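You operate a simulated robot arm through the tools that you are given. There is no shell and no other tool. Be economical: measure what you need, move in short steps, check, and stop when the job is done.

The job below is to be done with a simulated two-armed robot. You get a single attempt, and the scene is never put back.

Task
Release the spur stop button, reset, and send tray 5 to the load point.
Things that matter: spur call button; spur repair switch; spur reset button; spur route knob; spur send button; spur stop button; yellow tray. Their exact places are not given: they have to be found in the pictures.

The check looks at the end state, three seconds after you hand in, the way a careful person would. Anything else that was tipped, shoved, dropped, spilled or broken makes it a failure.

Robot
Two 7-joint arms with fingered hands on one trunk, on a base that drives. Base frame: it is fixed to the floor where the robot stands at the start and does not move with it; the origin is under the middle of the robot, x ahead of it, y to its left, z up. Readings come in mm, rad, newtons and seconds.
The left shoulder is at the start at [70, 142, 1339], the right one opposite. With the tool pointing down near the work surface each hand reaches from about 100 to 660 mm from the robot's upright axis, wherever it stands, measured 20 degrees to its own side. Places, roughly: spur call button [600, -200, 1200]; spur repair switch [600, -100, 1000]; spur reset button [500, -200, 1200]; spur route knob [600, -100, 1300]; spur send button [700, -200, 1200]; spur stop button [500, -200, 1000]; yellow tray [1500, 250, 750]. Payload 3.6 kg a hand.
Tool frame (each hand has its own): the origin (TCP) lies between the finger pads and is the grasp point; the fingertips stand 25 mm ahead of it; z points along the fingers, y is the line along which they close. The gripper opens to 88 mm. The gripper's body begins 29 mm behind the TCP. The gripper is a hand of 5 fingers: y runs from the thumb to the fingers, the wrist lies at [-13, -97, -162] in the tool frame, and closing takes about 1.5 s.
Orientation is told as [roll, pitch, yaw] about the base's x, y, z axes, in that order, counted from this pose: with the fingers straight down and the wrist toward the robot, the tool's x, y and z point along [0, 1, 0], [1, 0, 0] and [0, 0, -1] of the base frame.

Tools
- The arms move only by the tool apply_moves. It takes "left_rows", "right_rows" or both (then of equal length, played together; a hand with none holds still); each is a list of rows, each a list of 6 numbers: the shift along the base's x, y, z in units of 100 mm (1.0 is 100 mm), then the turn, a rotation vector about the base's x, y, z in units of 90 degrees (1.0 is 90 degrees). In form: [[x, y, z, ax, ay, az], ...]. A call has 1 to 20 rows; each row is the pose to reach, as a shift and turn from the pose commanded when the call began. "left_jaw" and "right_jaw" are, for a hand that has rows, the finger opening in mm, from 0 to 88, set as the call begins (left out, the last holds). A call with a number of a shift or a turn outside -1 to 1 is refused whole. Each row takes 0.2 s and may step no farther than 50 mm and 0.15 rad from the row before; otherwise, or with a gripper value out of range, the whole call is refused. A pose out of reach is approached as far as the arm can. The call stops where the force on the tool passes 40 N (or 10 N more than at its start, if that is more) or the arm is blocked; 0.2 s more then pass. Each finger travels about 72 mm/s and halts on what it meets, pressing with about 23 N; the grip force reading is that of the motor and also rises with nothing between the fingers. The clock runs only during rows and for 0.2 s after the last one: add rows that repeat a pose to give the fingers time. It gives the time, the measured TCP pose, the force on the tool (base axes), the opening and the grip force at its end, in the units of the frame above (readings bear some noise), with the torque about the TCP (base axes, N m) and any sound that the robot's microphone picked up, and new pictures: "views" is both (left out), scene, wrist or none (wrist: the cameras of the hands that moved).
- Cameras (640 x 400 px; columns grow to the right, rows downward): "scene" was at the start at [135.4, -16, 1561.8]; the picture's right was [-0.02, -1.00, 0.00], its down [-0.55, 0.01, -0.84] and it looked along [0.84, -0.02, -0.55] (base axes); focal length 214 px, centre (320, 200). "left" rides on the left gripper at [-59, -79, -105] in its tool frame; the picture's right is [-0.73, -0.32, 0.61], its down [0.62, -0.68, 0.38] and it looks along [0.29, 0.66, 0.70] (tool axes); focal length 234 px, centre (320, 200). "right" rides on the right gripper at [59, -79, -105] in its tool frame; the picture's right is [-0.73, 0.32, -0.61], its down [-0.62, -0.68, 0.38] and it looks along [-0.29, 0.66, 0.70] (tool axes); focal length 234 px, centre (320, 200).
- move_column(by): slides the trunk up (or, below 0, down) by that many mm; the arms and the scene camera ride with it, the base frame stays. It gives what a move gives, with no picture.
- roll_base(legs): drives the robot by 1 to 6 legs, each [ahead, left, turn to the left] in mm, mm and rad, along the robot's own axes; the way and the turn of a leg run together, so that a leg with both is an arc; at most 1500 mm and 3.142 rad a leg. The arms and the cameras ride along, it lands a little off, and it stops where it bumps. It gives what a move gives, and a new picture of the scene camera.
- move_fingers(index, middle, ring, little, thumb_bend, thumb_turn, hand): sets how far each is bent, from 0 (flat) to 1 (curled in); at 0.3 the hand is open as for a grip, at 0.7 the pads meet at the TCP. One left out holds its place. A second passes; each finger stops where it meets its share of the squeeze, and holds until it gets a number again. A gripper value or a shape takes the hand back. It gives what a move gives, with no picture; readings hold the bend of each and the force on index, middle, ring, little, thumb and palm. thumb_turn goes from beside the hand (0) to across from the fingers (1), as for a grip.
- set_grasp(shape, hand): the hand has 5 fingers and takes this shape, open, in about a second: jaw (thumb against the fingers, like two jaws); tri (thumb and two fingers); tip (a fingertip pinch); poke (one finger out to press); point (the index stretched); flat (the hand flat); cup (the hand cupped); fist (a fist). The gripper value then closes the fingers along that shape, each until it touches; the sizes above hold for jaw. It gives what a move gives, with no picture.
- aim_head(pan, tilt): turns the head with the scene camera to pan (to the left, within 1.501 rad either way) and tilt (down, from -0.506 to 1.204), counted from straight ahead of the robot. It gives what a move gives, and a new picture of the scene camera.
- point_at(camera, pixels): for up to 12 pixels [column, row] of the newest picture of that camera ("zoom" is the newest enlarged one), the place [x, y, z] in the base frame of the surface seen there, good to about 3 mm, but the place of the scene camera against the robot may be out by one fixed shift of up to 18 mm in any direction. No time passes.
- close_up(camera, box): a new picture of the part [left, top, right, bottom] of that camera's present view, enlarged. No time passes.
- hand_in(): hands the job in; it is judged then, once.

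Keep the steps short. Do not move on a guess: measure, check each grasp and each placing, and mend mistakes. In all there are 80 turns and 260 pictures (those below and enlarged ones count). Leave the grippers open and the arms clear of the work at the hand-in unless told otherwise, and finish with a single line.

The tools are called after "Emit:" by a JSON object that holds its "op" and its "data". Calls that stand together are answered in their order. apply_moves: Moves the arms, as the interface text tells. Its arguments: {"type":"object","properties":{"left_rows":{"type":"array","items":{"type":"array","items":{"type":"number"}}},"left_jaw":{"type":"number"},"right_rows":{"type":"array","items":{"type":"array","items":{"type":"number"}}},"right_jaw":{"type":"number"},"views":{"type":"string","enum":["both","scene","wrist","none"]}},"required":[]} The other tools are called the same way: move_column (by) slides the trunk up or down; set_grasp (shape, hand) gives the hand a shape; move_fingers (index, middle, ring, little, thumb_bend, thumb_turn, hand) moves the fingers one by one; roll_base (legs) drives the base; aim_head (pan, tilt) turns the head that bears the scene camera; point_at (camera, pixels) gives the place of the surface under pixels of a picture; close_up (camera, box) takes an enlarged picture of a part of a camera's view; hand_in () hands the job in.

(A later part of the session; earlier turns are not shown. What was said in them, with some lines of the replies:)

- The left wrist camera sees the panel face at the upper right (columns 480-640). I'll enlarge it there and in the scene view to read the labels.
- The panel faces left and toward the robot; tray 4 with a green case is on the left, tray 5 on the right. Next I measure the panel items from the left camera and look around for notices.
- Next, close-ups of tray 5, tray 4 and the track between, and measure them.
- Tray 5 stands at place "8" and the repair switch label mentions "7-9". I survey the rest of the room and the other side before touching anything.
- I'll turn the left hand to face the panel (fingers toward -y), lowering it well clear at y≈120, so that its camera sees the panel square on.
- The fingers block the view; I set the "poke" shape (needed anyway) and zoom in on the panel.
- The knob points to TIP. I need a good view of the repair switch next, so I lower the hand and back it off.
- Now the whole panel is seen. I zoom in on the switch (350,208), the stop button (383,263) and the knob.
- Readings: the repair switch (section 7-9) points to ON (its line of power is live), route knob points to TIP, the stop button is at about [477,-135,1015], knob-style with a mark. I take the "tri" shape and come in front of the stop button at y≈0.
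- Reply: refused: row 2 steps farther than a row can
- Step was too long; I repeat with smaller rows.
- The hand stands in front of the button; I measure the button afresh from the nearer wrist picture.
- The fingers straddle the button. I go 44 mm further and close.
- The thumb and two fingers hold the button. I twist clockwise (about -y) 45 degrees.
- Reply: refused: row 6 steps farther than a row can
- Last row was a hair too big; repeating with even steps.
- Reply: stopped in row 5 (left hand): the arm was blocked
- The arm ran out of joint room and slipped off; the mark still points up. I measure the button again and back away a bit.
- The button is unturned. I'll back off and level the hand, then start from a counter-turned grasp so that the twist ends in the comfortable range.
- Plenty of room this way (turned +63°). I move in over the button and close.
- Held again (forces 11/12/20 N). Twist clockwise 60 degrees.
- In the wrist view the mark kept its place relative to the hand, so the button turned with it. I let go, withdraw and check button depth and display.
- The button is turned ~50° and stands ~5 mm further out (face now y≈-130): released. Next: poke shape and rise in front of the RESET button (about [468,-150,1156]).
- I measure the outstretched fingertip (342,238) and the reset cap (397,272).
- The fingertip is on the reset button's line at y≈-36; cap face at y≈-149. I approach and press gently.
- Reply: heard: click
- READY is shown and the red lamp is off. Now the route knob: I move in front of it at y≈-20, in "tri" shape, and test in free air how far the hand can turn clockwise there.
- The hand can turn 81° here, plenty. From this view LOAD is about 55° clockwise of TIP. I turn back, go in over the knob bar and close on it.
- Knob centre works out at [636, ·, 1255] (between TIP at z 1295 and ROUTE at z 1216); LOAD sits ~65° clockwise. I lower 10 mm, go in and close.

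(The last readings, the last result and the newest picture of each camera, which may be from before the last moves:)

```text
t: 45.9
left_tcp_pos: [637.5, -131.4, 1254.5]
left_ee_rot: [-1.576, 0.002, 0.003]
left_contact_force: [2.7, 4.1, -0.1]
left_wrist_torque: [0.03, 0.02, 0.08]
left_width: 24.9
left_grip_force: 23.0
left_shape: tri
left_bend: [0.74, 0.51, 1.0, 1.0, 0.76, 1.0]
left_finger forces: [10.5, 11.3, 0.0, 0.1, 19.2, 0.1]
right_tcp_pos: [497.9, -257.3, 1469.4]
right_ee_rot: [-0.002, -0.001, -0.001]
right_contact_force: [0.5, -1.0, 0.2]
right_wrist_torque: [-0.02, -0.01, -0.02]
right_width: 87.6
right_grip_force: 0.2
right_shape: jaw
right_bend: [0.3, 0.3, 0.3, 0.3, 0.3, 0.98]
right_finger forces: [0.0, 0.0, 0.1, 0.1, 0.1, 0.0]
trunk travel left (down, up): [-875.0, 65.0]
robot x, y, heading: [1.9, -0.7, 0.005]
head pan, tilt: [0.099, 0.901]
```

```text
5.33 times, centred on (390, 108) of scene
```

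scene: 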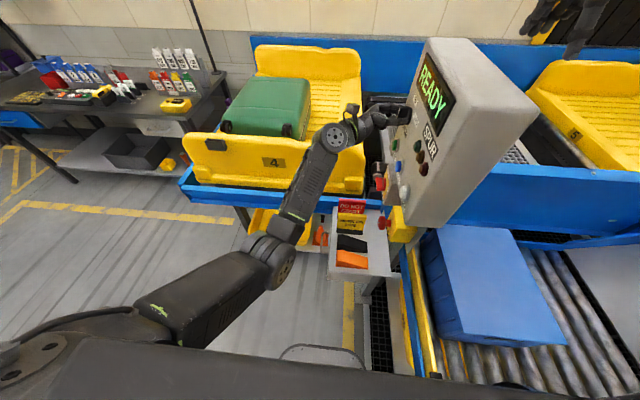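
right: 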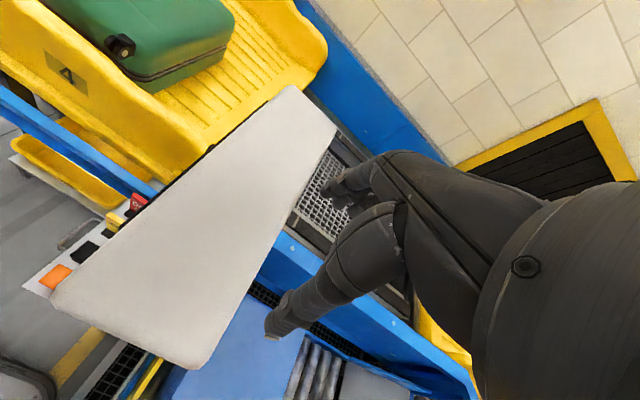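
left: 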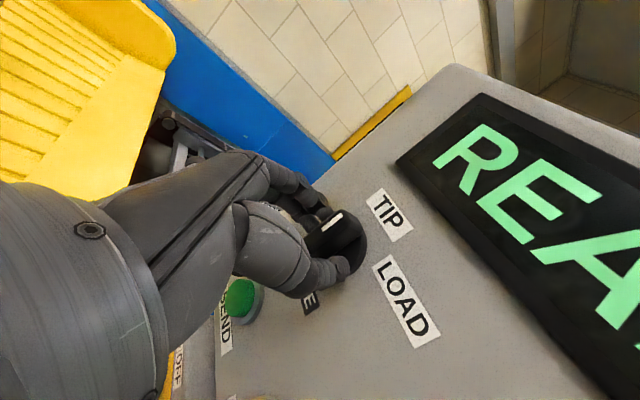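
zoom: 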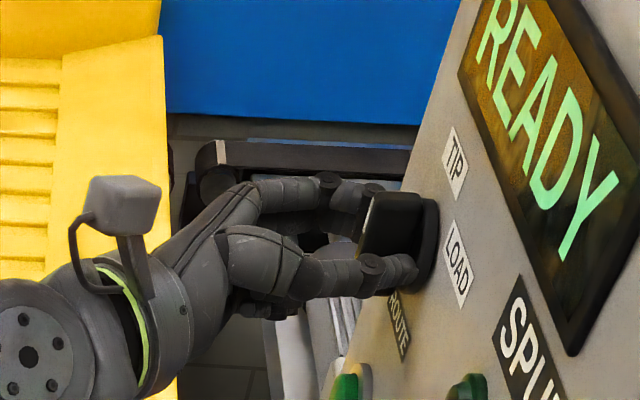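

The knob bar is held from both sides. I turn it clockwise up to ~65° (it will stop on force).

Emit:
{"op": "apply_moves", "data": {"left_rows": [[0, 0, 0, 0, -0.09, 0], [0, 0, 0, 0, -0.18, 0], [0, 0, 0, 0, -0.27, 0], [0, 0, 0, 0, -0.36, 0], [0, 0, 0, 0, -0.45, 0], [0, 0, 0, 0, -0.54, 0], [0, 0, 0, 0, -0.63, 0], [0, 0, 0, 0, -0.72, 0]], "views": "wrist"}}

Emit:
{"op": "close_up", "data": {"camera": "scene", "box": [330, 70, 450, 145]}}

```text
t: 47.6
left_tcp_pos: [641.9, -130.6, 1253.0]
left_ee_rot: [-1.592, -1.128, 0.015]
left_contact_force: [1.3, 10.2, -12.6]
left_wrist_torque: [0.22, 0.06, 0.0]
left_width: 21.7
left_grip_force: 23.2
left_shape: tri
left_bend: [0.75, 0.75, 1.0, 1.0, 0.79, 1.0]
left_finger forces: [6.3, 4.9, 0.0, 0.0, 21.0, 0.0]
right_tcp_pos: [501.2, -253.9, 1468.1]
right_ee_rot: [-0.003, 0.002, 0.0]
right_contact_force: [-0.1, -0.7, -1.1]
right_wrist_torque: [-0.03, 0.02, 0.01]
right_width: 87.7
right_grip_force: 0.0
right_shape: jaw
right_bend: [0.3, 0.3, 0.3, 0.3, 0.3, 0.98]
right_finger forces: [0.0, 0.1, 0.0, 0.0, 0.0, 0.0]
trunk travel left (down, up): [-875.0, 65.0]
robot x, y, heading: [-0.4, 0.3, 0.001]
head pan, tilt: [0.099, 0.901]
```

left: 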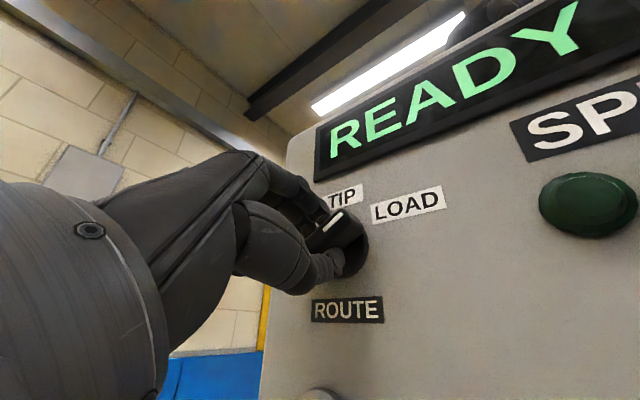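

```text
5.33 times, centred on (390, 108) of scene
```

zoom: 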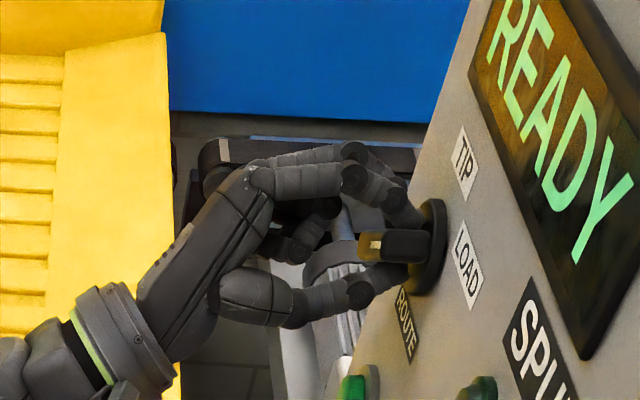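

The knob turned with the hand. I open, back off and look at the pointer.

Emit:
{"op": "apply_moves", "data": {"left_rows": [[0, 0, 0, 0, 0, 0], [0, 0, 0, 0, 0, 0], [0, 0, 0, 0, 0, 0], [0, 0, 0, 0, 0, 0], [0, 0.3, 0, 0, 0, 0], [0, 0.7, 0, 0, 0, 0], [0, 1, 0, 0, 0, 0]], "left_jaw": 88, "views": "both"}}

Emit:
{"op": "close_up", "data": {"camera": "left", "box": [320, 160, 540, 300]}}

```text
t: 49.2
left_tcp_pos: [635.6, -32.4, 1254.4]
left_ee_rot: [-1.579, -1.129, 0.003]
left_contact_force: [1.7, -0.2, 0.4]
left_wrist_torque: [-0.02, -0.01, 0.02]
left_width: 88.0
left_grip_force: 0.0
left_shape: tri
left_bend: [0.3, 0.3, 0.99, 0.99, 0.3, 0.98]
left_finger forces: [0.0, 0.1, 0.0, 0.0, 0.0, 0.1]
right_tcp_pos: [495.5, -257.6, 1469.5]
right_ee_rot: [-0.001, 0.0, -0.001]
right_contact_force: [-0.3, 0.3, 0.0]
right_wrist_torque: [0.03, -0.04, -0.02]
right_width: 87.8
right_grip_force: 0.1
right_shape: jaw
right_bend: [0.3, 0.3, 0.3, 0.3, 0.3, 0.98]
right_finger forces: [0.0, 0.0, 0.1, 0.0, 0.0, 0.0]
trunk travel left (down, up): [-875.0, 65.0]
robot x, y, heading: [-4.4, -0.1, -0.001]
head pan, tilt: [0.099, 0.901]
```

scene: 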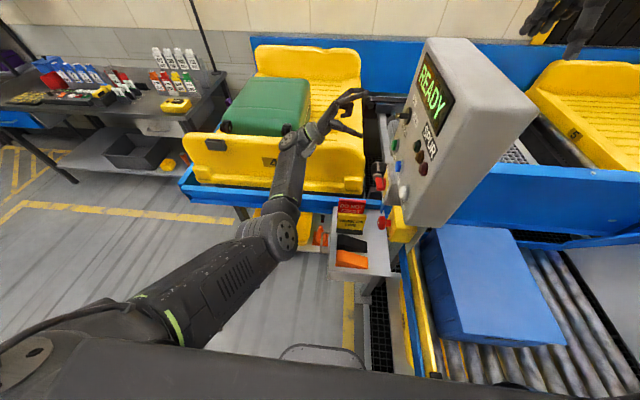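
left: 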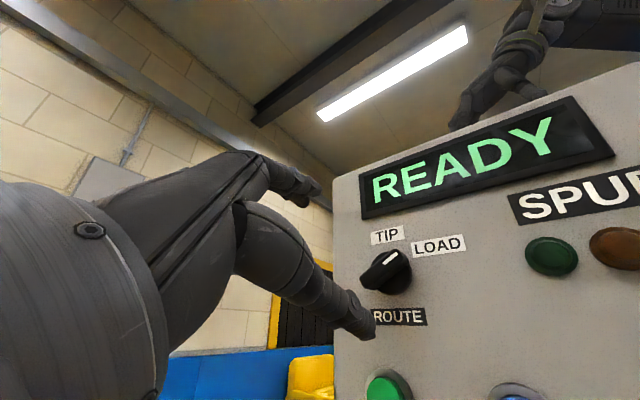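

```text
2.86 times, centred on (430, 230) of left
```

zoom: 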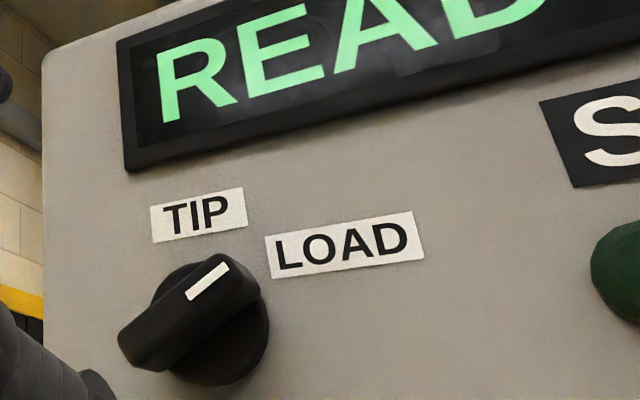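

The pointer now lies along LOAD. Before pressing anything further I must settle which tray SEND moves, so I retract the arm and measure both trays and look for place numbers near tray 4.

Emit:
{"op": "apply_moves", "data": {"left_rows": [[-0.3, 0.2, 0, 0, 0.08, 0], [-0.6, 0.5, 0, 0, 0.17, 0], [-0.8, 0.8, 0, 0, 0.26, 0], [-1, 1, 0, 0, 0.35, 0], [-1, 1, 0, 0, 0.44, 0], [-1, 1, 0, 0, 0.53, 0], [-1, 1, 0, 0, 0.62, 0], [-1, 1, 0, 0, 0.71, 0]], "views": "none"}}

Emit:
{"op": "apply_moves", "data": {"left_rows": [[-0.4, 0.2, -0.1, 0, 0, 0], [-0.8, 0.4, -0.2, 0, 0, 0], [-1, 0.6, -0.4, 0, 0, 0]], "views": "none"}}

Emit:
{"op": "aim_head", "data": {"pan": 0.1, "tilt": 0.5}}

Emit:
{"op": "point_at", "data": {"camera": "scene", "pixels": [[190, 285], [365, 300], [250, 160], [365, 165], [280, 190], [330, 240], [470, 160], [400, 190]]}}

Emit:
{"op": "close_up", "data": {"camera": "scene", "box": [180, 130, 420, 280]}}

```text
t: 51.0
left_tcp_pos: [536.7, 65.6, 1253.9]
left_ee_rot: [-1.577, -0.013, 0.002]
left_contact_force: [-0.5, 0.1, 1.2]
left_wrist_torque: [0.0, 0.01, 0.02]
left_width: 87.7
left_grip_force: 0.1
left_shape: tri
left_bend: [0.3, 0.3, 0.99, 0.99, 0.3, 0.98]
left_finger forces: [0.0, 0.1, 0.0, 0.0, 0.0, 0.1]
right_tcp_pos: [495.5, -258.2, 1470.0]
right_ee_rot: [0.001, 0.002, -0.001]
right_contact_force: [0.6, 0.6, -0.1]
right_wrist_torque: [0.02, 0.01, 0.04]
right_width: 87.6
right_grip_force: 0.1
right_shape: jaw
right_bend: [0.3, 0.3, 0.3, 0.3, 0.3, 0.98]
right_finger forces: [0.1, 0.1, 0.0, 0.0, 0.1, 0.0]
trunk travel left (down, up): [-875.0, 65.0]
robot x, y, heading: [-0.2, -0.1, -0.005]
head pan, tilt: [0.099, 0.901]
```

```text
t: 51.9
left_tcp_pos: [436.3, 127.0, 1212.6]
left_ee_rot: [-1.576, -0.014, 0.002]
left_contact_force: [0.0, -0.2, -0.8]
left_wrist_torque: [-0.01, -0.02, -0.02]
left_width: 88.0
left_grip_force: 0.0
left_shape: tri
left_bend: [0.3, 0.3, 0.99, 0.99, 0.3, 0.98]
left_finger forces: [0.0, 0.0, 0.0, 0.0, 0.0, 0.0]
right_tcp_pos: [495.6, -258.4, 1469.9]
right_ee_rot: [0.003, -0.003, -0.003]
right_contact_force: [-0.2, -0.4, 0.2]
right_wrist_torque: [-0.01, 0.0, -0.04]
right_width: 87.7
right_grip_force: 0.0
right_shape: jaw
right_bend: [0.3, 0.3, 0.3, 0.3, 0.3, 0.98]
right_finger forces: [0.0, 0.0, 0.0, 0.0, 0.0, 0.1]
trunk travel left (down, up): [-875.0, 65.0]
robot x, y, heading: [0.2, -0.8, 0.001]
head pan, tilt: [0.099, 0.901]
```

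```text
t: 52.7
left_tcp_pos: [438.1, 125.4, 1213.0]
left_ee_rot: [-1.574, -0.016, 0.0]
left_contact_force: [0.7, 0.3, -0.7]
left_wrist_torque: [0.0, 0.0, 0.0]
left_width: 87.7
left_grip_force: 0.1
left_shape: tri
left_bend: [0.3, 0.3, 0.99, 0.99, 0.3, 0.98]
left_finger forces: [0.0, 0.0, 0.1, 0.1, 0.0, 0.1]
right_tcp_pos: [495.6, -258.2, 1468.8]
right_ee_rot: [0.0, -0.002, -0.002]
right_contact_force: [-0.1, -0.9, -1.1]
right_wrist_torque: [0.02, -0.03, -0.06]
right_width: 87.7
right_grip_force: 0.0
right_shape: jaw
right_bend: [0.3, 0.3, 0.3, 0.3, 0.3, 0.98]
right_finger forces: [0.0, 0.0, 0.0, 0.1, 0.0, 0.0]
trunk travel left (down, up): [-875.0, 65.0]
robot x, y, heading: [0.6, -2.1, 0.004]
head pan, tilt: [0.099, 0.499]
```

scene: 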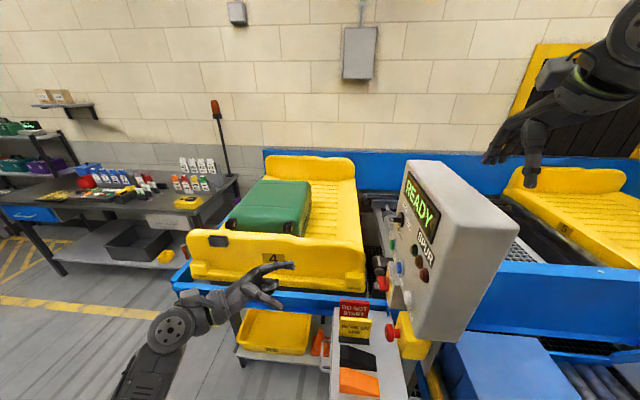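

```text
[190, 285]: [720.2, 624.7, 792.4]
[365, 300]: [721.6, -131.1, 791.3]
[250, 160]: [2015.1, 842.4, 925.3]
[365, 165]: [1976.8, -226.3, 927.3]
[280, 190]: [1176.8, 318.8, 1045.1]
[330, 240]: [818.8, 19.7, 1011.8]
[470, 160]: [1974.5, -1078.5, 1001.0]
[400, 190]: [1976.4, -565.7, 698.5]
```

```text
2.67 times, centred on (300, 205) of scene
```

zoom: 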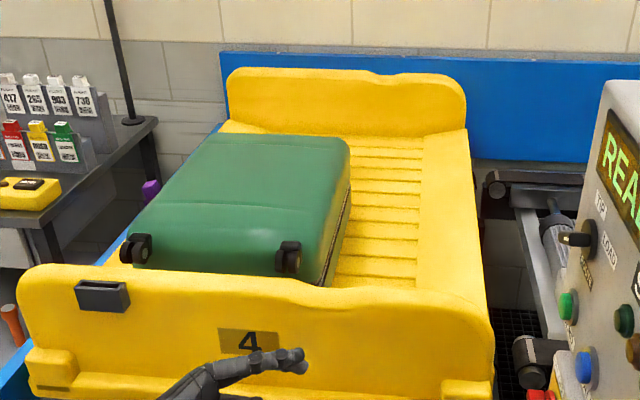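

Tray 4 (x 720–1980, y -90–620) stands at the dead end of the spur; tray 5 stands at place 8 further out. I look closer to the right for place 7 and any LOAD/TIP marks.

Emit:
{"op": "aim_head", "data": {"pan": -1.15, "tilt": 0.3}}

Emit:
{"op": "close_up", "data": {"camera": "scene", "box": [400, 100, 640, 250]}}

Emit:
{"op": "close_up", "data": {"camera": "scene", "box": [140, 130, 380, 280]}}

Emit:
{"op": "aim_head", "data": {"pan": -1.5, "tilt": 0.5}}

```text
t: 54.1
left_tcp_pos: [438.3, 124.5, 1213.6]
left_ee_rot: [-1.573, -0.016, 0.003]
left_contact_force: [-0.1, 0.0, -0.7]
left_wrist_torque: [0.0, 0.0, -0.01]
left_width: 87.6
left_grip_force: 0.0
left_shape: tri
left_bend: [0.3, 0.3, 0.99, 0.99, 0.3, 0.98]
left_finger forces: [0.0, 0.1, 0.0, 0.0, 0.0, 0.0]
right_tcp_pos: [495.6, -258.3, 1469.4]
right_ee_rot: [0.0, 0.001, -0.002]
right_contact_force: [-0.5, 0.3, 0.6]
right_wrist_torque: [0.0, 0.0, -0.04]
right_width: 87.7
right_grip_force: 0.1
right_shape: jaw
right_bend: [0.3, 0.3, 0.3, 0.3, 0.3, 0.98]
right_finger forces: [0.1, 0.0, 0.0, 0.0, 0.1, 0.0]
trunk travel left (down, up): [-875.0, 65.0]
robot x, y, heading: [1.9, -2.3, -0.001]
head pan, tilt: [-1.15, 0.3]
```

scene: 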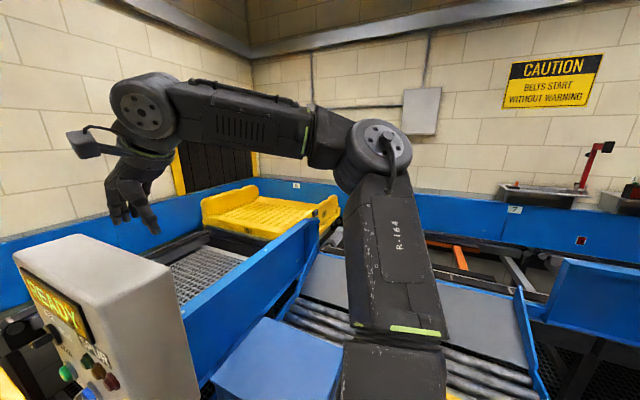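

```text
2.67 times, centred on (520, 175) of scene
```

zoom: 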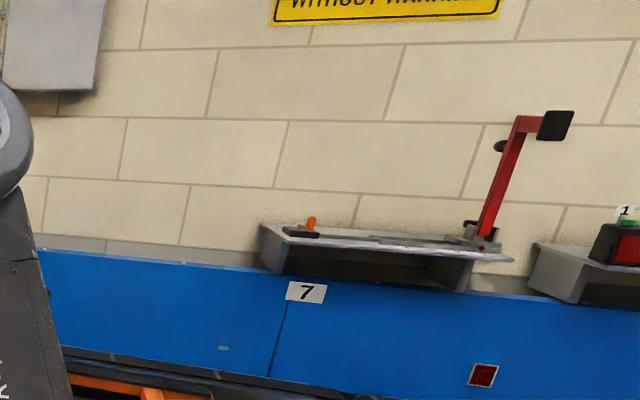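

```text
2.67 times, centred on (260, 205) of scene
```

zoom: 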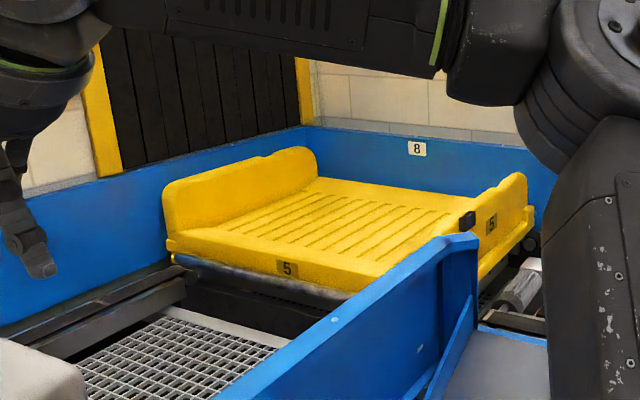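

```text
t: 55.0
left_tcp_pos: [436.8, 126.1, 1213.9]
left_ee_rot: [-1.574, -0.016, 0.002]
left_contact_force: [0.0, 0.5, 0.3]
left_wrist_torque: [0.0, 0.05, 0.01]
left_width: 87.9
left_grip_force: 0.1
left_shape: tri
left_bend: [0.3, 0.3, 0.99, 0.99, 0.3, 0.98]
left_finger forces: [0.0, 0.1, 0.0, 0.1, 0.0, 0.0]
right_tcp_pos: [495.6, -258.7, 1468.9]
right_ee_rot: [-0.001, 0.0, -0.002]
right_contact_force: [-0.5, 0.1, 0.1]
right_wrist_torque: [-0.03, 0.01, -0.01]
right_width: 87.9
right_grip_force: 0.1
right_shape: jaw
right_bend: [0.3, 0.3, 0.3, 0.3, 0.3, 0.98]
right_finger forces: [0.2, 0.0, 0.0, 0.0, 0.0, 0.1]
trunk travel left (down, up): [-875.0, 65.0]
robot x, y, heading: [-3.3, 2.2, 0.004]
head pan, tilt: [-1.499, 0.499]
```

scene: 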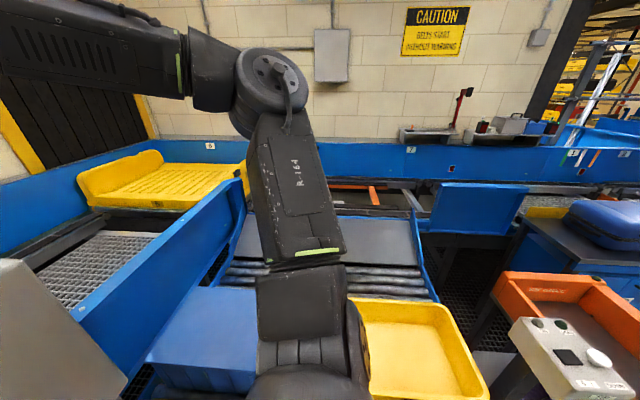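

The line turns at corner 8 (tray 5) toward 7 and the loading station on the right; tray 4 sits behind it in the spur. I check the loading station's labels.

Emit:
{"op": "close_up", "data": {"camera": "scene", "box": [380, 0, 640, 200]}}

Emit:
{"op": "close_up", "data": {"camera": "scene", "box": [440, 250, 640, 400]}}

Emit:
{"op": "close_up", "data": {"camera": "scene", "box": [320, 140, 480, 260]}}

```text
2.00 times, centred on (510, 100) of scene
```

zoom: 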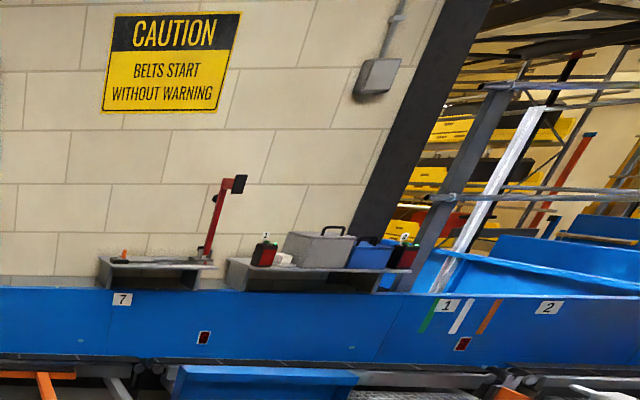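

```text
2.67 times, centred on (540, 325) of scene
```

zoom: 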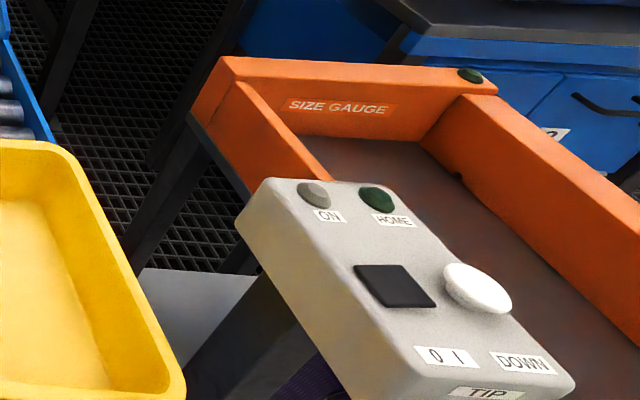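

```text
3.33 times, centred on (400, 200) of scene
```

zoom: 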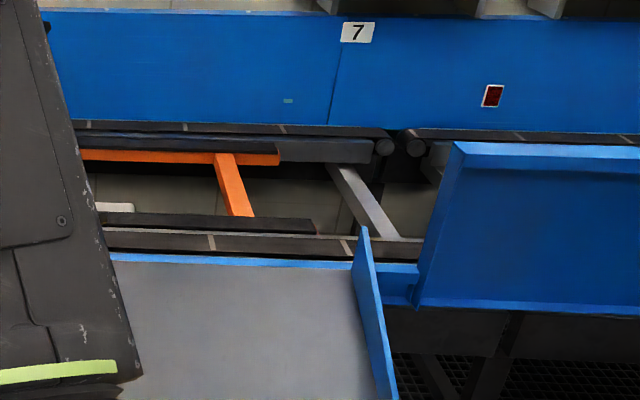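

All consistent: tray 5 is the front tray, free to go to the load side; SEND (green, [645,-151,1155]) with route LOAD is the press to make. CALL and the repair switch stay untouched. I bring the poking finger in front of SEND.

Emit:
{"op": "set_grasp", "data": {"hand": "left", "shape": "poke"}}

Emit:
{"op": "apply_moves", "data": {"left_rows": [[0.35, -0.2, -0.1, 0, 0, 0], [0.7, -0.5, -0.2, 0, 0, 0], [1, -0.8, -0.4, 0, 0, 0], [1, -1, -0.56, 0, 0, 0]], "views": "none"}}

Emit:
{"op": "apply_moves", "data": {"left_rows": [[0.4, -0.1, 0, 0, 0, 0], [0.8, -0.3, 0, 0, 0, 0], [1, -0.6, 0, 0, 0, 0], [1, -0.9, 0, 0, 0, 0]], "views": "wrist"}}

Emit:
{"op": "aim_head", "data": {"pan": -0.3, "tilt": 0.55}}

Emit:
{"op": "close_up", "data": {"camera": "left", "box": [220, 100, 460, 250]}}

```text
t: 55.9
left_tcp_pos: [437.4, 125.3, 1214.8]
left_ee_rot: [-1.574, -0.016, 0.003]
left_contact_force: [-0.5, -0.2, -0.6]
left_wrist_torque: [0.0, 0.01, -0.01]
left_width: 0.1
left_grip_force: 0.1
left_shape: poke
left_bend: [0.7, 0.7, 0.99, 0.99, 1.0, 1.0]
left_finger forces: [0.1, 0.0, 0.0, 0.0, 0.0, 0.1]
right_tcp_pos: [496.4, -259.0, 1470.3]
right_ee_rot: [0.0, 0.002, -0.002]
right_contact_force: [0.4, 0.4, 0.8]
right_wrist_torque: [0.01, 0.0, 0.0]
right_width: 87.6
right_grip_force: 0.1
right_shape: jaw
right_bend: [0.3, 0.3, 0.3, 0.3, 0.3, 0.98]
right_finger forces: [0.1, 0.0, 0.1, 0.1, 0.0, 0.0]
trunk travel left (down, up): [-875.0, 65.0]
robot x, y, heading: [2.3, 2.4, 0.002]
head pan, tilt: [-1.499, 0.499]
```

```text
t: 56.9
left_tcp_pos: [535.9, 26.0, 1159.3]
left_ee_rot: [-1.574, -0.016, 0.002]
left_contact_force: [0.0, 0.0, -0.6]
left_wrist_torque: [0.03, -0.02, -0.01]
left_width: 0.2
left_grip_force: 0.1
left_shape: poke
left_bend: [0.7, 0.7, 0.99, 0.99, 1.0, 1.0]
left_finger forces: [0.1, 0.1, 0.0, 0.1, 0.0, 0.0]
right_tcp_pos: [496.0, -257.9, 1469.6]
right_ee_rot: [0.0, 0.0, 0.0]
right_contact_force: [0.1, 0.3, -0.8]
right_wrist_torque: [0.01, 0.0, 0.01]
right_width: 87.7
right_grip_force: 0.2
right_shape: jaw
right_bend: [0.3, 0.3, 0.3, 0.3, 0.3, 0.98]
right_finger forces: [0.1, 0.0, 0.0, 0.0, 0.1, 0.0]
trunk travel left (down, up): [-875.0, 65.0]
robot x, y, heading: [1.4, 0.4, 0.001]
head pan, tilt: [-1.499, 0.499]
```

```text
t: 57.9
left_tcp_pos: [636.1, -66.8, 1157.8]
left_ee_rot: [-1.576, -0.015, 0.003]
left_contact_force: [0.1, -0.9, -0.8]
left_wrist_torque: [0.01, 0.01, -0.01]
left_width: 0.1
left_grip_force: 0.0
left_shape: poke
left_bend: [0.7, 0.7, 0.99, 0.99, 1.0, 1.0]
left_finger forces: [0.0, 0.0, 0.0, 0.1, 0.1, 0.0]
right_tcp_pos: [496.0, -260.3, 1468.5]
right_ee_rot: [0.003, -0.002, 0.001]
right_contact_force: [0.7, 0.4, -0.8]
right_wrist_torque: [-0.02, -0.01, -0.02]
right_width: 87.7
right_grip_force: 0.1
right_shape: jaw
right_bend: [0.3, 0.3, 0.3, 0.3, 0.3, 0.98]
right_finger forces: [0.0, 0.0, 0.0, 0.0, 0.1, 0.1]
trunk travel left (down, up): [-875.0, 65.0]
robot x, y, heading: [2.7, -0.9, 0.001]
head pan, tilt: [-1.499, 0.499]
```

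left: 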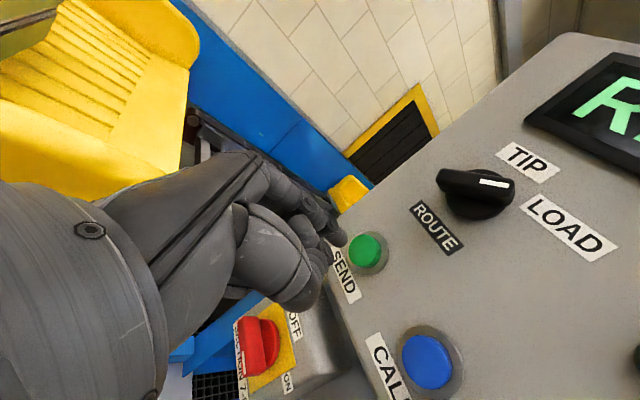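

```text
t: 59.3
left_tcp_pos: [635.4, -66.2, 1158.3]
left_ee_rot: [-1.576, -0.016, 0.003]
left_contact_force: [-0.4, 0.0, -0.1]
left_wrist_torque: [0.01, 0.0, 0.01]
left_width: 0.2
left_grip_force: 0.0
left_shape: poke
left_bend: [0.7, 0.7, 0.99, 0.99, 1.0, 1.0]
left_finger forces: [0.1, 0.0, 0.0, 0.0, 0.0, 0.1]
right_tcp_pos: [496.4, -259.0, 1468.8]
right_ee_rot: [-0.001, -0.001, -0.002]
right_contact_force: [-0.2, -0.4, 0.3]
right_wrist_torque: [-0.06, 0.03, 0.0]
right_width: 87.4
right_grip_force: 0.0
right_shape: jaw
right_bend: [0.3, 0.3, 0.3, 0.3, 0.3, 0.98]
right_finger forces: [0.1, 0.0, 0.0, 0.0, 0.1, 0.1]
trunk travel left (down, up): [-875.0, 65.0]
robot x, y, heading: [-0.7, 0.7, -0.003]
head pan, tilt: [-0.3, 0.55]
```

scene: 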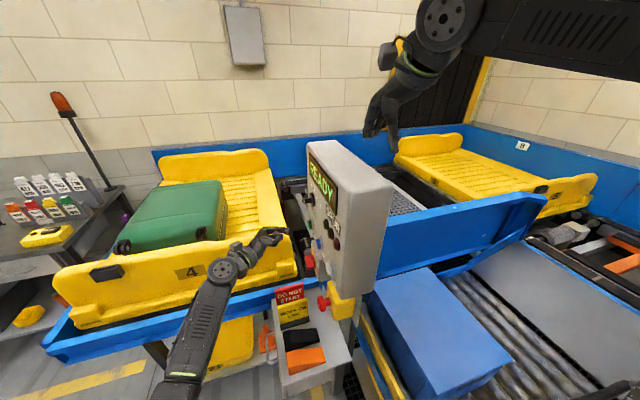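

```text
2.67 times, centred on (340, 175) of left
```

zoom: 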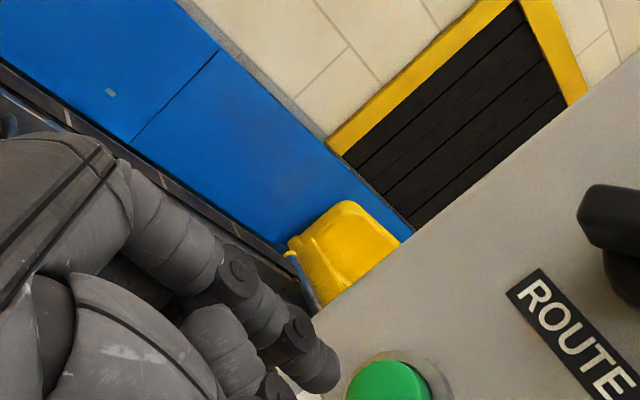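

The knob points squarely at LOAD. I check SEND's place and the fingertip once more.

Emit:
{"op": "point_at", "data": {"camera": "left", "pixels": [[364, 249], [370, 246], [343, 240], [340, 236]]}}

```text
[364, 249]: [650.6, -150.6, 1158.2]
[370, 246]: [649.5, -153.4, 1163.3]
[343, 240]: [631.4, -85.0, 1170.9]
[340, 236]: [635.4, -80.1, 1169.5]
```

I line up 11 mm in x, press SEND, and withdraw.

Emit:
{"op": "apply_moves", "data": {"left_rows": [[0.11, 0, -0.01, 0, 0, 0], [0.11, -0.25, -0.01, 0, 0, 0], [0.11, -0.45, -0.01, 0, 0, 0], [0.11, -0.53, -0.01, 0, 0, 0], [0.11, -0.59, -0.01, 0, 0, 0], [0.11, -0.64, -0.01, 0, 0, 0], [0.11, -0.68, -0.01, 0, 0, 0], [0.11, -0.68, -0.01, 0, 0, 0], [0.11, -0.4, -0.01, 0, 0, 0], [0.11, 0, -0.01, 0, 0, 0]], "views": "both"}}

Emit:
{"op": "close_up", "data": {"camera": "scene", "box": [240, 100, 480, 300]}}

```text
t: 61.5
left_tcp_pos: [645.9, -61.8, 1157.3]
left_ee_rot: [-1.575, -0.015, 0.003]
left_contact_force: [-1.0, 0.8, 0.9]
left_wrist_torque: [-0.02, -0.01, 0.01]
left_width: 0.2
left_grip_force: 0.0
left_shape: poke
left_bend: [0.7, 0.7, 0.99, 0.99, 1.0, 1.0]
left_finger forces: [0.0, 0.0, 0.0, 0.1, 0.0, 0.0]
right_tcp_pos: [495.4, -254.8, 1468.8]
right_ee_rot: [0.0, -0.001, 0.001]
right_contact_force: [0.7, 0.0, -0.2]
right_wrist_torque: [0.01, 0.01, 0.0]
right_width: 87.6
right_grip_force: 0.0
right_shape: jaw
right_bend: [0.3, 0.3, 0.3, 0.3, 0.3, 0.98]
right_finger forces: [0.0, 0.1, 0.0, 0.0, 0.0, 0.1]
trunk travel left (down, up): [-875.0, 65.0]
robot x, y, heading: [-0.2, 1.7, 0.005]
head pan, tilt: [-0.3, 0.55]
heard: click
```

scene: 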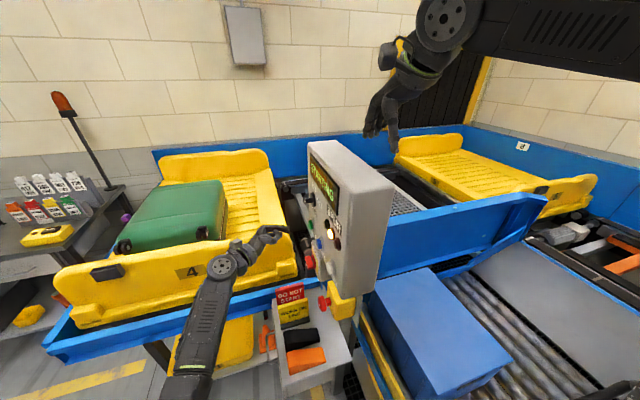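
left: 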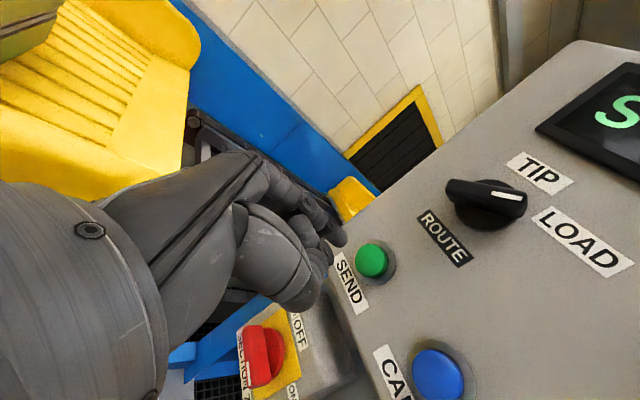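

```text
2.00 times, centred on (360, 200) of scene
```

zoom: 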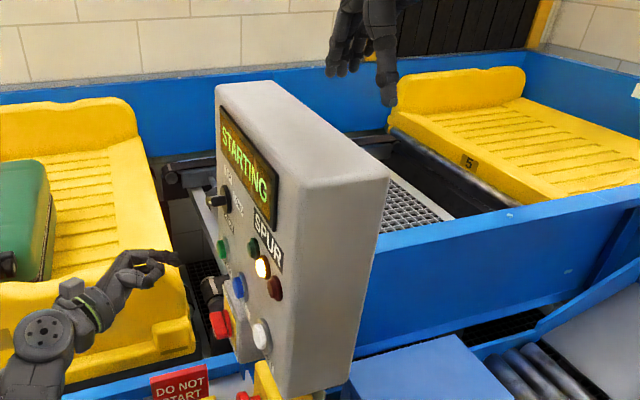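

The display shows "STARTING" with the amber lamp. I draw the hand well clear of the tray and watch.

Emit:
{"op": "apply_moves", "data": {"left_rows": [[-0.2, 0.3, 0, 0, 0, 0], [-0.6, 0.5, 0.05, 0, 0, 0], [-1, 0.7, 0.1, 0, 0, 0]], "views": "none"}}

Emit:
{"op": "apply_moves", "data": {"left_rows": [[-0.4, 0.3, 0, 0, 0, 0], [-0.8, 0.6, 0, 0, 0, 0], [-1, 0.8, 0, 0, 0, 0]], "views": "scene"}}

Emit:
{"op": "close_up", "data": {"camera": "scene", "box": [240, 100, 480, 300]}}

```text
t: 62.3
left_tcp_pos: [545.8, 6.3, 1166.3]
left_ee_rot: [-1.576, -0.013, 0.001]
left_contact_force: [0.3, -0.5, -0.2]
left_wrist_torque: [-0.03, 0.01, 0.03]
left_width: 0.0
left_grip_force: 0.1
left_shape: poke
left_bend: [0.7, 0.7, 0.99, 0.99, 1.0, 1.0]
left_finger forces: [0.0, 0.1, 0.0, 0.0, 0.0, 0.1]
right_tcp_pos: [494.6, -257.2, 1469.2]
right_ee_rot: [-0.001, -0.002, -0.001]
right_contact_force: [-0.4, -0.1, -0.2]
right_wrist_torque: [0.0, -0.04, 0.03]
right_width: 87.6
right_grip_force: 0.0
right_shape: jaw
right_bend: [0.3, 0.3, 0.3, 0.3, 0.3, 0.98]
right_finger forces: [0.0, 0.1, 0.1, 0.0, 0.0, 0.1]
trunk travel left (down, up): [-875.0, 65.0]
robot x, y, heading: [-0.2, 0.1, -0.001]
head pan, tilt: [-0.3, 0.55]
```

```text
t: 63.1
left_tcp_pos: [444.7, 83.4, 1165.6]
left_ee_rot: [-1.576, -0.017, 0.0]
left_contact_force: [0.2, -1.3, 0.0]
left_wrist_torque: [-0.01, 0.02, -0.01]
left_width: 0.0
left_grip_force: 0.0
left_shape: poke
left_bend: [0.7, 0.7, 0.99, 0.99, 1.0, 1.0]
left_finger forces: [0.1, 0.1, 0.0, 0.1, 0.0, 0.1]
right_tcp_pos: [496.3, -259.2, 1468.8]
right_ee_rot: [0.0, 0.0, -0.002]
right_contact_force: [0.6, 0.3, -0.3]
right_wrist_torque: [-0.01, 0.03, 0.0]
right_width: 87.7
right_grip_force: 0.0
right_shape: jaw
right_bend: [0.3, 0.3, 0.3, 0.3, 0.3, 0.98]
right_finger forces: [0.0, 0.0, 0.0, 0.1, 0.1, 0.1]
trunk travel left (down, up): [-875.0, 65.0]
robot x, y, heading: [1.4, 0.7, -0.0]
head pan, tilt: [-0.3, 0.55]
```

scene: 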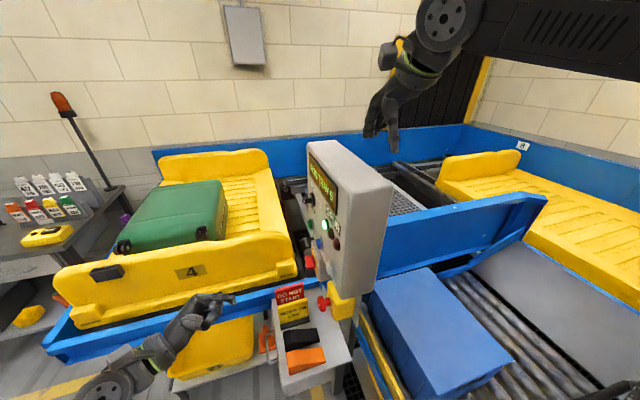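

```text
2.00 times, centred on (360, 200) of scene
```

zoom: 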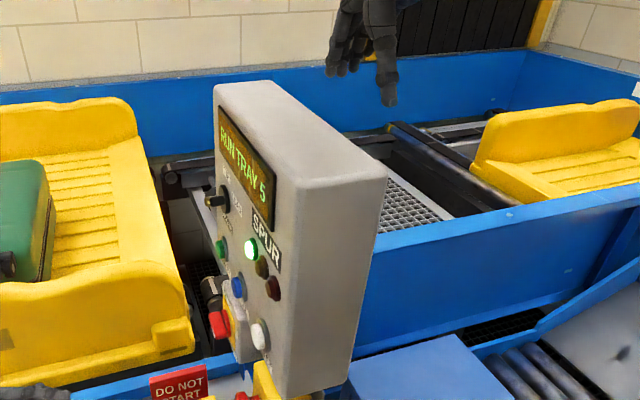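

"RUN TRAY 5", green lamp, and tray 5 is moving off toward the load side. I open the hand and wait until it arrives.

Emit:
{"op": "set_grasp", "data": {"hand": "left", "shape": "jaw"}}

Emit:
{"op": "apply_moves", "data": {"left_rows": [[-0.3, 0.2, 0, 0, 0, 0], [-0.5, 0.4, 0, 0, 0, 0], [-0.5, 0.4, 0, 0, 0, 0], [-0.5, 0.4, 0, 0, 0, 0], [-0.5, 0.4, 0, 0, 0, 0], [-0.5, 0.4, 0, 0, 0, 0], [-0.5, 0.4, 0, 0, 0, 0], [-0.5, 0.4, 0, 0, 0, 0], [-0.5, 0.4, 0, 0, 0, 0], [-0.5, 0.4, 0, 0, 0, 0], [-0.5, 0.4, 0, 0, 0, 0], [-0.5, 0.4, 0, 0, 0, 0], [-0.5, 0.4, 0, 0, 0, 0], [-0.5, 0.4, 0, 0, 0, 0], [-0.5, 0.4, 0, 0, 0, 0], [-0.5, 0.4, 0, 0, 0, 0], [-0.5, 0.4, 0, 0, 0, 0], [-0.5, 0.4, 0, 0, 0, 0], [-0.5, 0.4, 0, 0, 0, 0], [-0.5, 0.4, 0, 0, 0, 0]], "views": "scene"}}

Emit:
{"op": "close_up", "data": {"camera": "scene", "box": [240, 100, 480, 300]}}

Emit:
{"op": "aim_head", "data": {"pan": -1.15, "tilt": 0.5}}

```text
t: 64.0
left_tcp_pos: [444.7, 84.8, 1164.4]
left_ee_rot: [-1.573, -0.016, 0.002]
left_contact_force: [-0.8, 0.7, 0.5]
left_wrist_torque: [-0.02, 0.0, 0.02]
left_width: 88.0
left_grip_force: 0.1
left_shape: jaw
left_bend: [0.3, 0.3, 0.3, 0.3, 0.3, 0.98]
left_finger forces: [0.0, 0.0, 0.0, 0.1, 0.0, 0.0]
right_tcp_pos: [495.7, -258.0, 1468.9]
right_ee_rot: [-0.001, -0.002, -0.001]
right_contact_force: [-0.1, 0.6, 1.0]
right_wrist_torque: [-0.01, -0.02, -0.02]
right_width: 87.8
right_grip_force: 0.0
right_shape: jaw
right_bend: [0.3, 0.3, 0.3, 0.3, 0.3, 0.98]
right_finger forces: [0.1, 0.1, 0.0, 0.0, 0.1, 0.1]
trunk travel left (down, up): [-875.0, 65.0]
robot x, y, heading: [3.0, -0.4, -0.001]
head pan, tilt: [-0.3, 0.55]
```

```text
t: 68.2
left_tcp_pos: [397.6, 125.1, 1167.4]
left_ee_rot: [-1.574, -0.015, 0.002]
left_contact_force: [0.4, -0.2, 0.5]
left_wrist_torque: [-0.03, 0.04, 0.0]
left_width: 87.9
left_grip_force: 0.0
left_shape: jaw
left_bend: [0.3, 0.3, 0.3, 0.3, 0.3, 0.98]
left_finger forces: [0.0, 0.0, 0.1, 0.1, 0.1, 0.0]
right_tcp_pos: [495.3, -258.3, 1468.6]
right_ee_rot: [-0.001, -0.001, -0.002]
right_contact_force: [-1.2, 0.0, 0.6]
right_wrist_torque: [-0.02, -0.01, -0.02]
right_width: 87.8
right_grip_force: 0.0
right_shape: jaw
right_bend: [0.3, 0.3, 0.3, 0.3, 0.3, 0.98]
right_finger forces: [0.0, 0.0, 0.1, 0.0, 0.0, 0.0]
trunk travel left (down, up): [-875.0, 65.0]
robot x, y, heading: [2.9, 1.9, 0.002]
head pan, tilt: [-0.3, 0.55]
```

scene: 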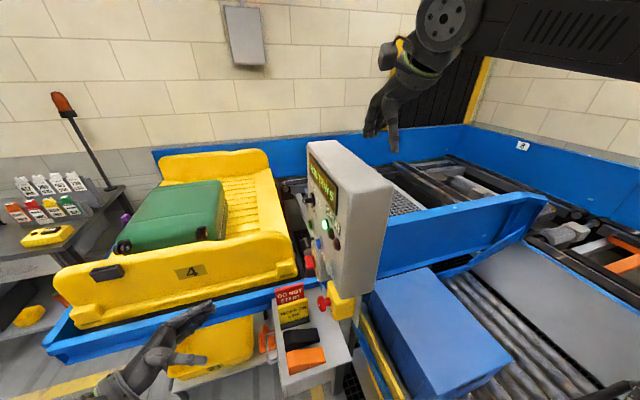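

```text
2.00 times, centred on (360, 200) of scene
```

zoom: 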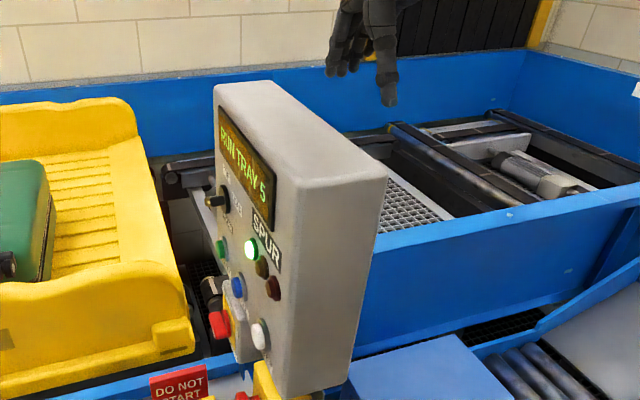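

```text
t: 69.3
left_tcp_pos: [396.9, 124.7, 1166.4]
left_ee_rot: [-1.574, -0.016, 0.001]
left_contact_force: [0.4, 0.5, -0.4]
left_wrist_torque: [0.01, -0.03, 0.0]
left_width: 87.9
left_grip_force: 0.0
left_shape: jaw
left_bend: [0.3, 0.3, 0.3, 0.3, 0.3, 0.98]
left_finger forces: [0.1, 0.1, 0.0, 0.0, 0.1, 0.0]
right_tcp_pos: [496.0, -258.3, 1470.1]
right_ee_rot: [-0.001, 0.002, 0.0]
right_contact_force: [0.0, -0.6, 0.5]
right_wrist_torque: [0.01, 0.01, -0.01]
right_width: 87.8
right_grip_force: 0.1
right_shape: jaw
right_bend: [0.3, 0.3, 0.3, 0.3, 0.3, 0.98]
right_finger forces: [0.0, 0.0, 0.1, 0.1, 0.1, 0.0]
trunk travel left (down, up): [-875.0, 65.0]
robot x, y, heading: [-0.2, -6.2, -0.004]
head pan, tilt: [-1.15, 0.499]
```

scene: 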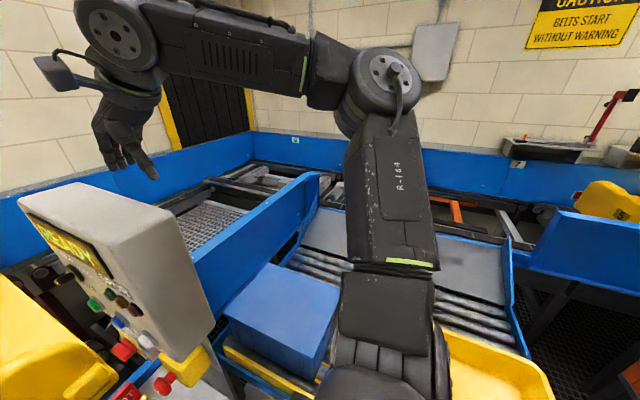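

Tray 5 has gone past 7 and travels on toward the loading stations. I wait and check the display and the tray again.

Emit:
{"op": "apply_moves", "data": {"left_rows": [[0, 0, 0, 0, 0, 0], [0, 0, 0, 0, 0, 0], [0, 0, 0, 0, 0, 0], [0, 0, 0, 0, 0, 0], [0, 0, 0, 0, 0, 0], [0, 0, 0, 0, 0, 0], [0, 0, 0, 0, 0, 0], [0, 0, 0, 0, 0, 0], [0, 0, 0, 0, 0, 0], [0, 0, 0, 0, 0, 0], [0, 0, 0, 0, 0, 0], [0, 0, 0, 0, 0, 0], [0, 0, 0, 0, 0, 0], [0, 0, 0, 0, 0, 0], [0, 0, 0, 0, 0, 0], [0, 0, 0, 0, 0, 0], [0, 0, 0, 0, 0, 0], [0, 0, 0, 0, 0, 0], [0, 0, 0, 0, 0, 0], [0, 0, 0, 0, 0, 0]], "views": "none"}}

Emit:
{"op": "aim_head", "data": {"pan": -1.5, "tilt": 0.4}}

Emit:
{"op": "aim_head", "data": {"pan": -0.1, "tilt": 0.6}}

Emit:
{"op": "close_up", "data": {"camera": "scene", "box": [300, 120, 460, 320]}}

```text
t: 73.5
left_tcp_pos: [397.3, 126.0, 1166.0]
left_ee_rot: [-1.575, -0.015, 0.001]
left_contact_force: [0.1, -0.6, 0.1]
left_wrist_torque: [0.0, -0.04, -0.01]
left_width: 87.8
left_grip_force: 0.0
left_shape: jaw
left_bend: [0.3, 0.3, 0.3, 0.3, 0.3, 0.98]
left_finger forces: [0.0, 0.1, 0.1, 0.1, 0.1, 0.1]
right_tcp_pos: [495.7, -257.7, 1468.6]
right_ee_rot: [-0.001, 0.001, -0.003]
right_contact_force: [0.3, -1.0, 0.6]
right_wrist_torque: [0.02, -0.02, -0.01]
right_width: 87.8
right_grip_force: 0.0
right_shape: jaw
right_bend: [0.3, 0.3, 0.3, 0.3, 0.3, 0.98]
right_finger forces: [0.1, 0.1, 0.0, 0.0, 0.0, 0.0]
trunk travel left (down, up): [-875.0, 65.0]
robot x, y, heading: [-0.8, 3.5, -0.001]
head pan, tilt: [-1.15, 0.499]
```

```text
t: 74.4
left_tcp_pos: [397.9, 125.6, 1167.3]
left_ee_rot: [-1.574, -0.015, 0.001]
left_contact_force: [0.2, -0.4, 0.2]
left_wrist_torque: [0.02, 0.02, 0.0]
left_width: 87.6
left_grip_force: 0.1
left_shape: jaw
left_bend: [0.3, 0.3, 0.3, 0.3, 0.3, 0.98]
left_finger forces: [0.1, 0.0, 0.0, 0.0, 0.0, 0.0]
right_tcp_pos: [496.3, -258.4, 1468.7]
right_ee_rot: [-0.001, -0.001, 0.001]
right_contact_force: [0.6, -0.3, -0.3]
right_wrist_torque: [-0.03, -0.03, 0.02]
right_width: 87.8
right_grip_force: 0.0
right_shape: jaw
right_bend: [0.3, 0.3, 0.3, 0.3, 0.3, 0.98]
right_finger forces: [0.0, 0.1, 0.0, 0.1, 0.0, 0.0]
trunk travel left (down, up): [-875.0, 65.0]
robot x, y, heading: [-1.5, -0.1, 0.0]
head pan, tilt: [-1.499, 0.4]
```

scene: 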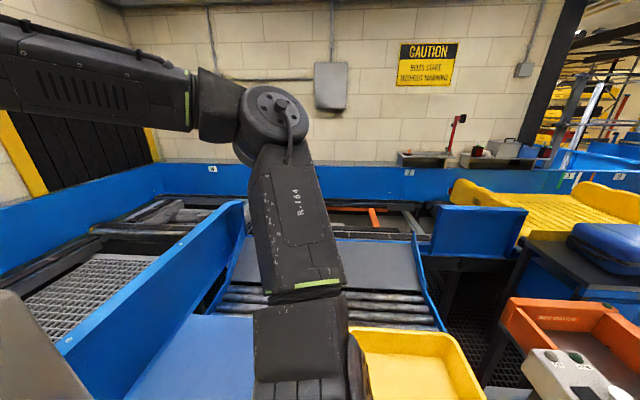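

```text
t: 75.9
left_tcp_pos: [397.3, 126.0, 1166.6]
left_ee_rot: [-1.576, -0.015, 0.002]
left_contact_force: [0.2, -0.3, -0.5]
left_wrist_torque: [0.0, -0.03, 0.0]
left_width: 87.8
left_grip_force: 0.1
left_shape: jaw
left_bend: [0.3, 0.3, 0.3, 0.3, 0.3, 0.98]
left_finger forces: [0.0, 0.0, 0.1, 0.0, 0.0, 0.0]
right_tcp_pos: [494.8, -258.5, 1469.1]
right_ee_rot: [0.0, -0.001, -0.003]
right_contact_force: [-0.3, -0.3, -0.1]
right_wrist_torque: [0.02, -0.01, 0.02]
right_width: 87.7
right_grip_force: 0.1
right_shape: jaw
right_bend: [0.3, 0.3, 0.3, 0.3, 0.3, 0.98]
right_finger forces: [0.0, 0.0, 0.0, 0.1, 0.1, 0.1]
trunk travel left (down, up): [-875.0, 65.0]
robot x, y, heading: [0.0, -0.4, -0.002]
head pan, tilt: [-0.099, 0.6]
```

scene: 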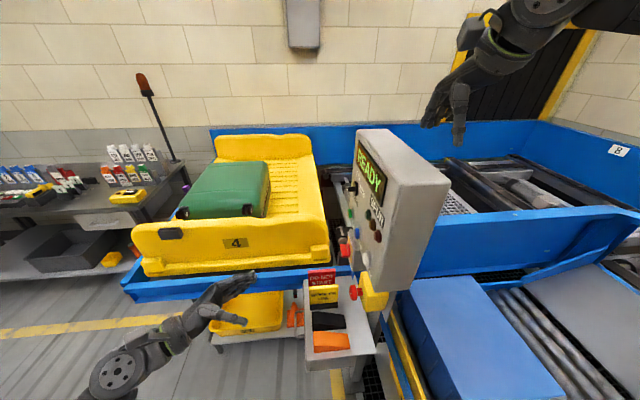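

```text
2.00 times, centred on (380, 220) of scene
```

zoom: 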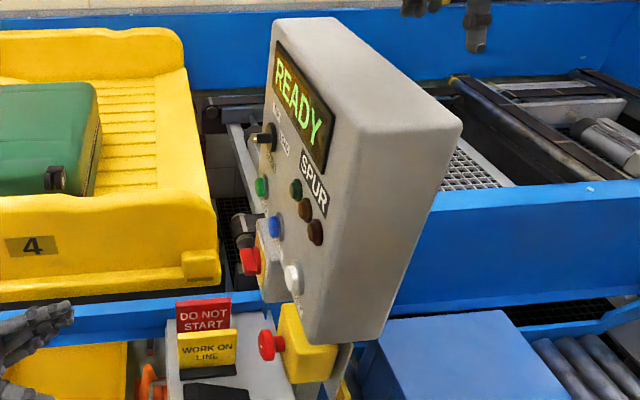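

The display is back to READY with all lamps off. Tray 5 stands at the load point at places 1–2, tray 4 hasn't moved, and both hands are open and clear. I hand in.

Emit:
{"op": "hand_in", "data": {}}

```text
The job is handed in.
```

I released the spur stop button, reset the spur and set the route to LOAD; SEND then took tray 5 to the load point, and tray 4 was left in place.
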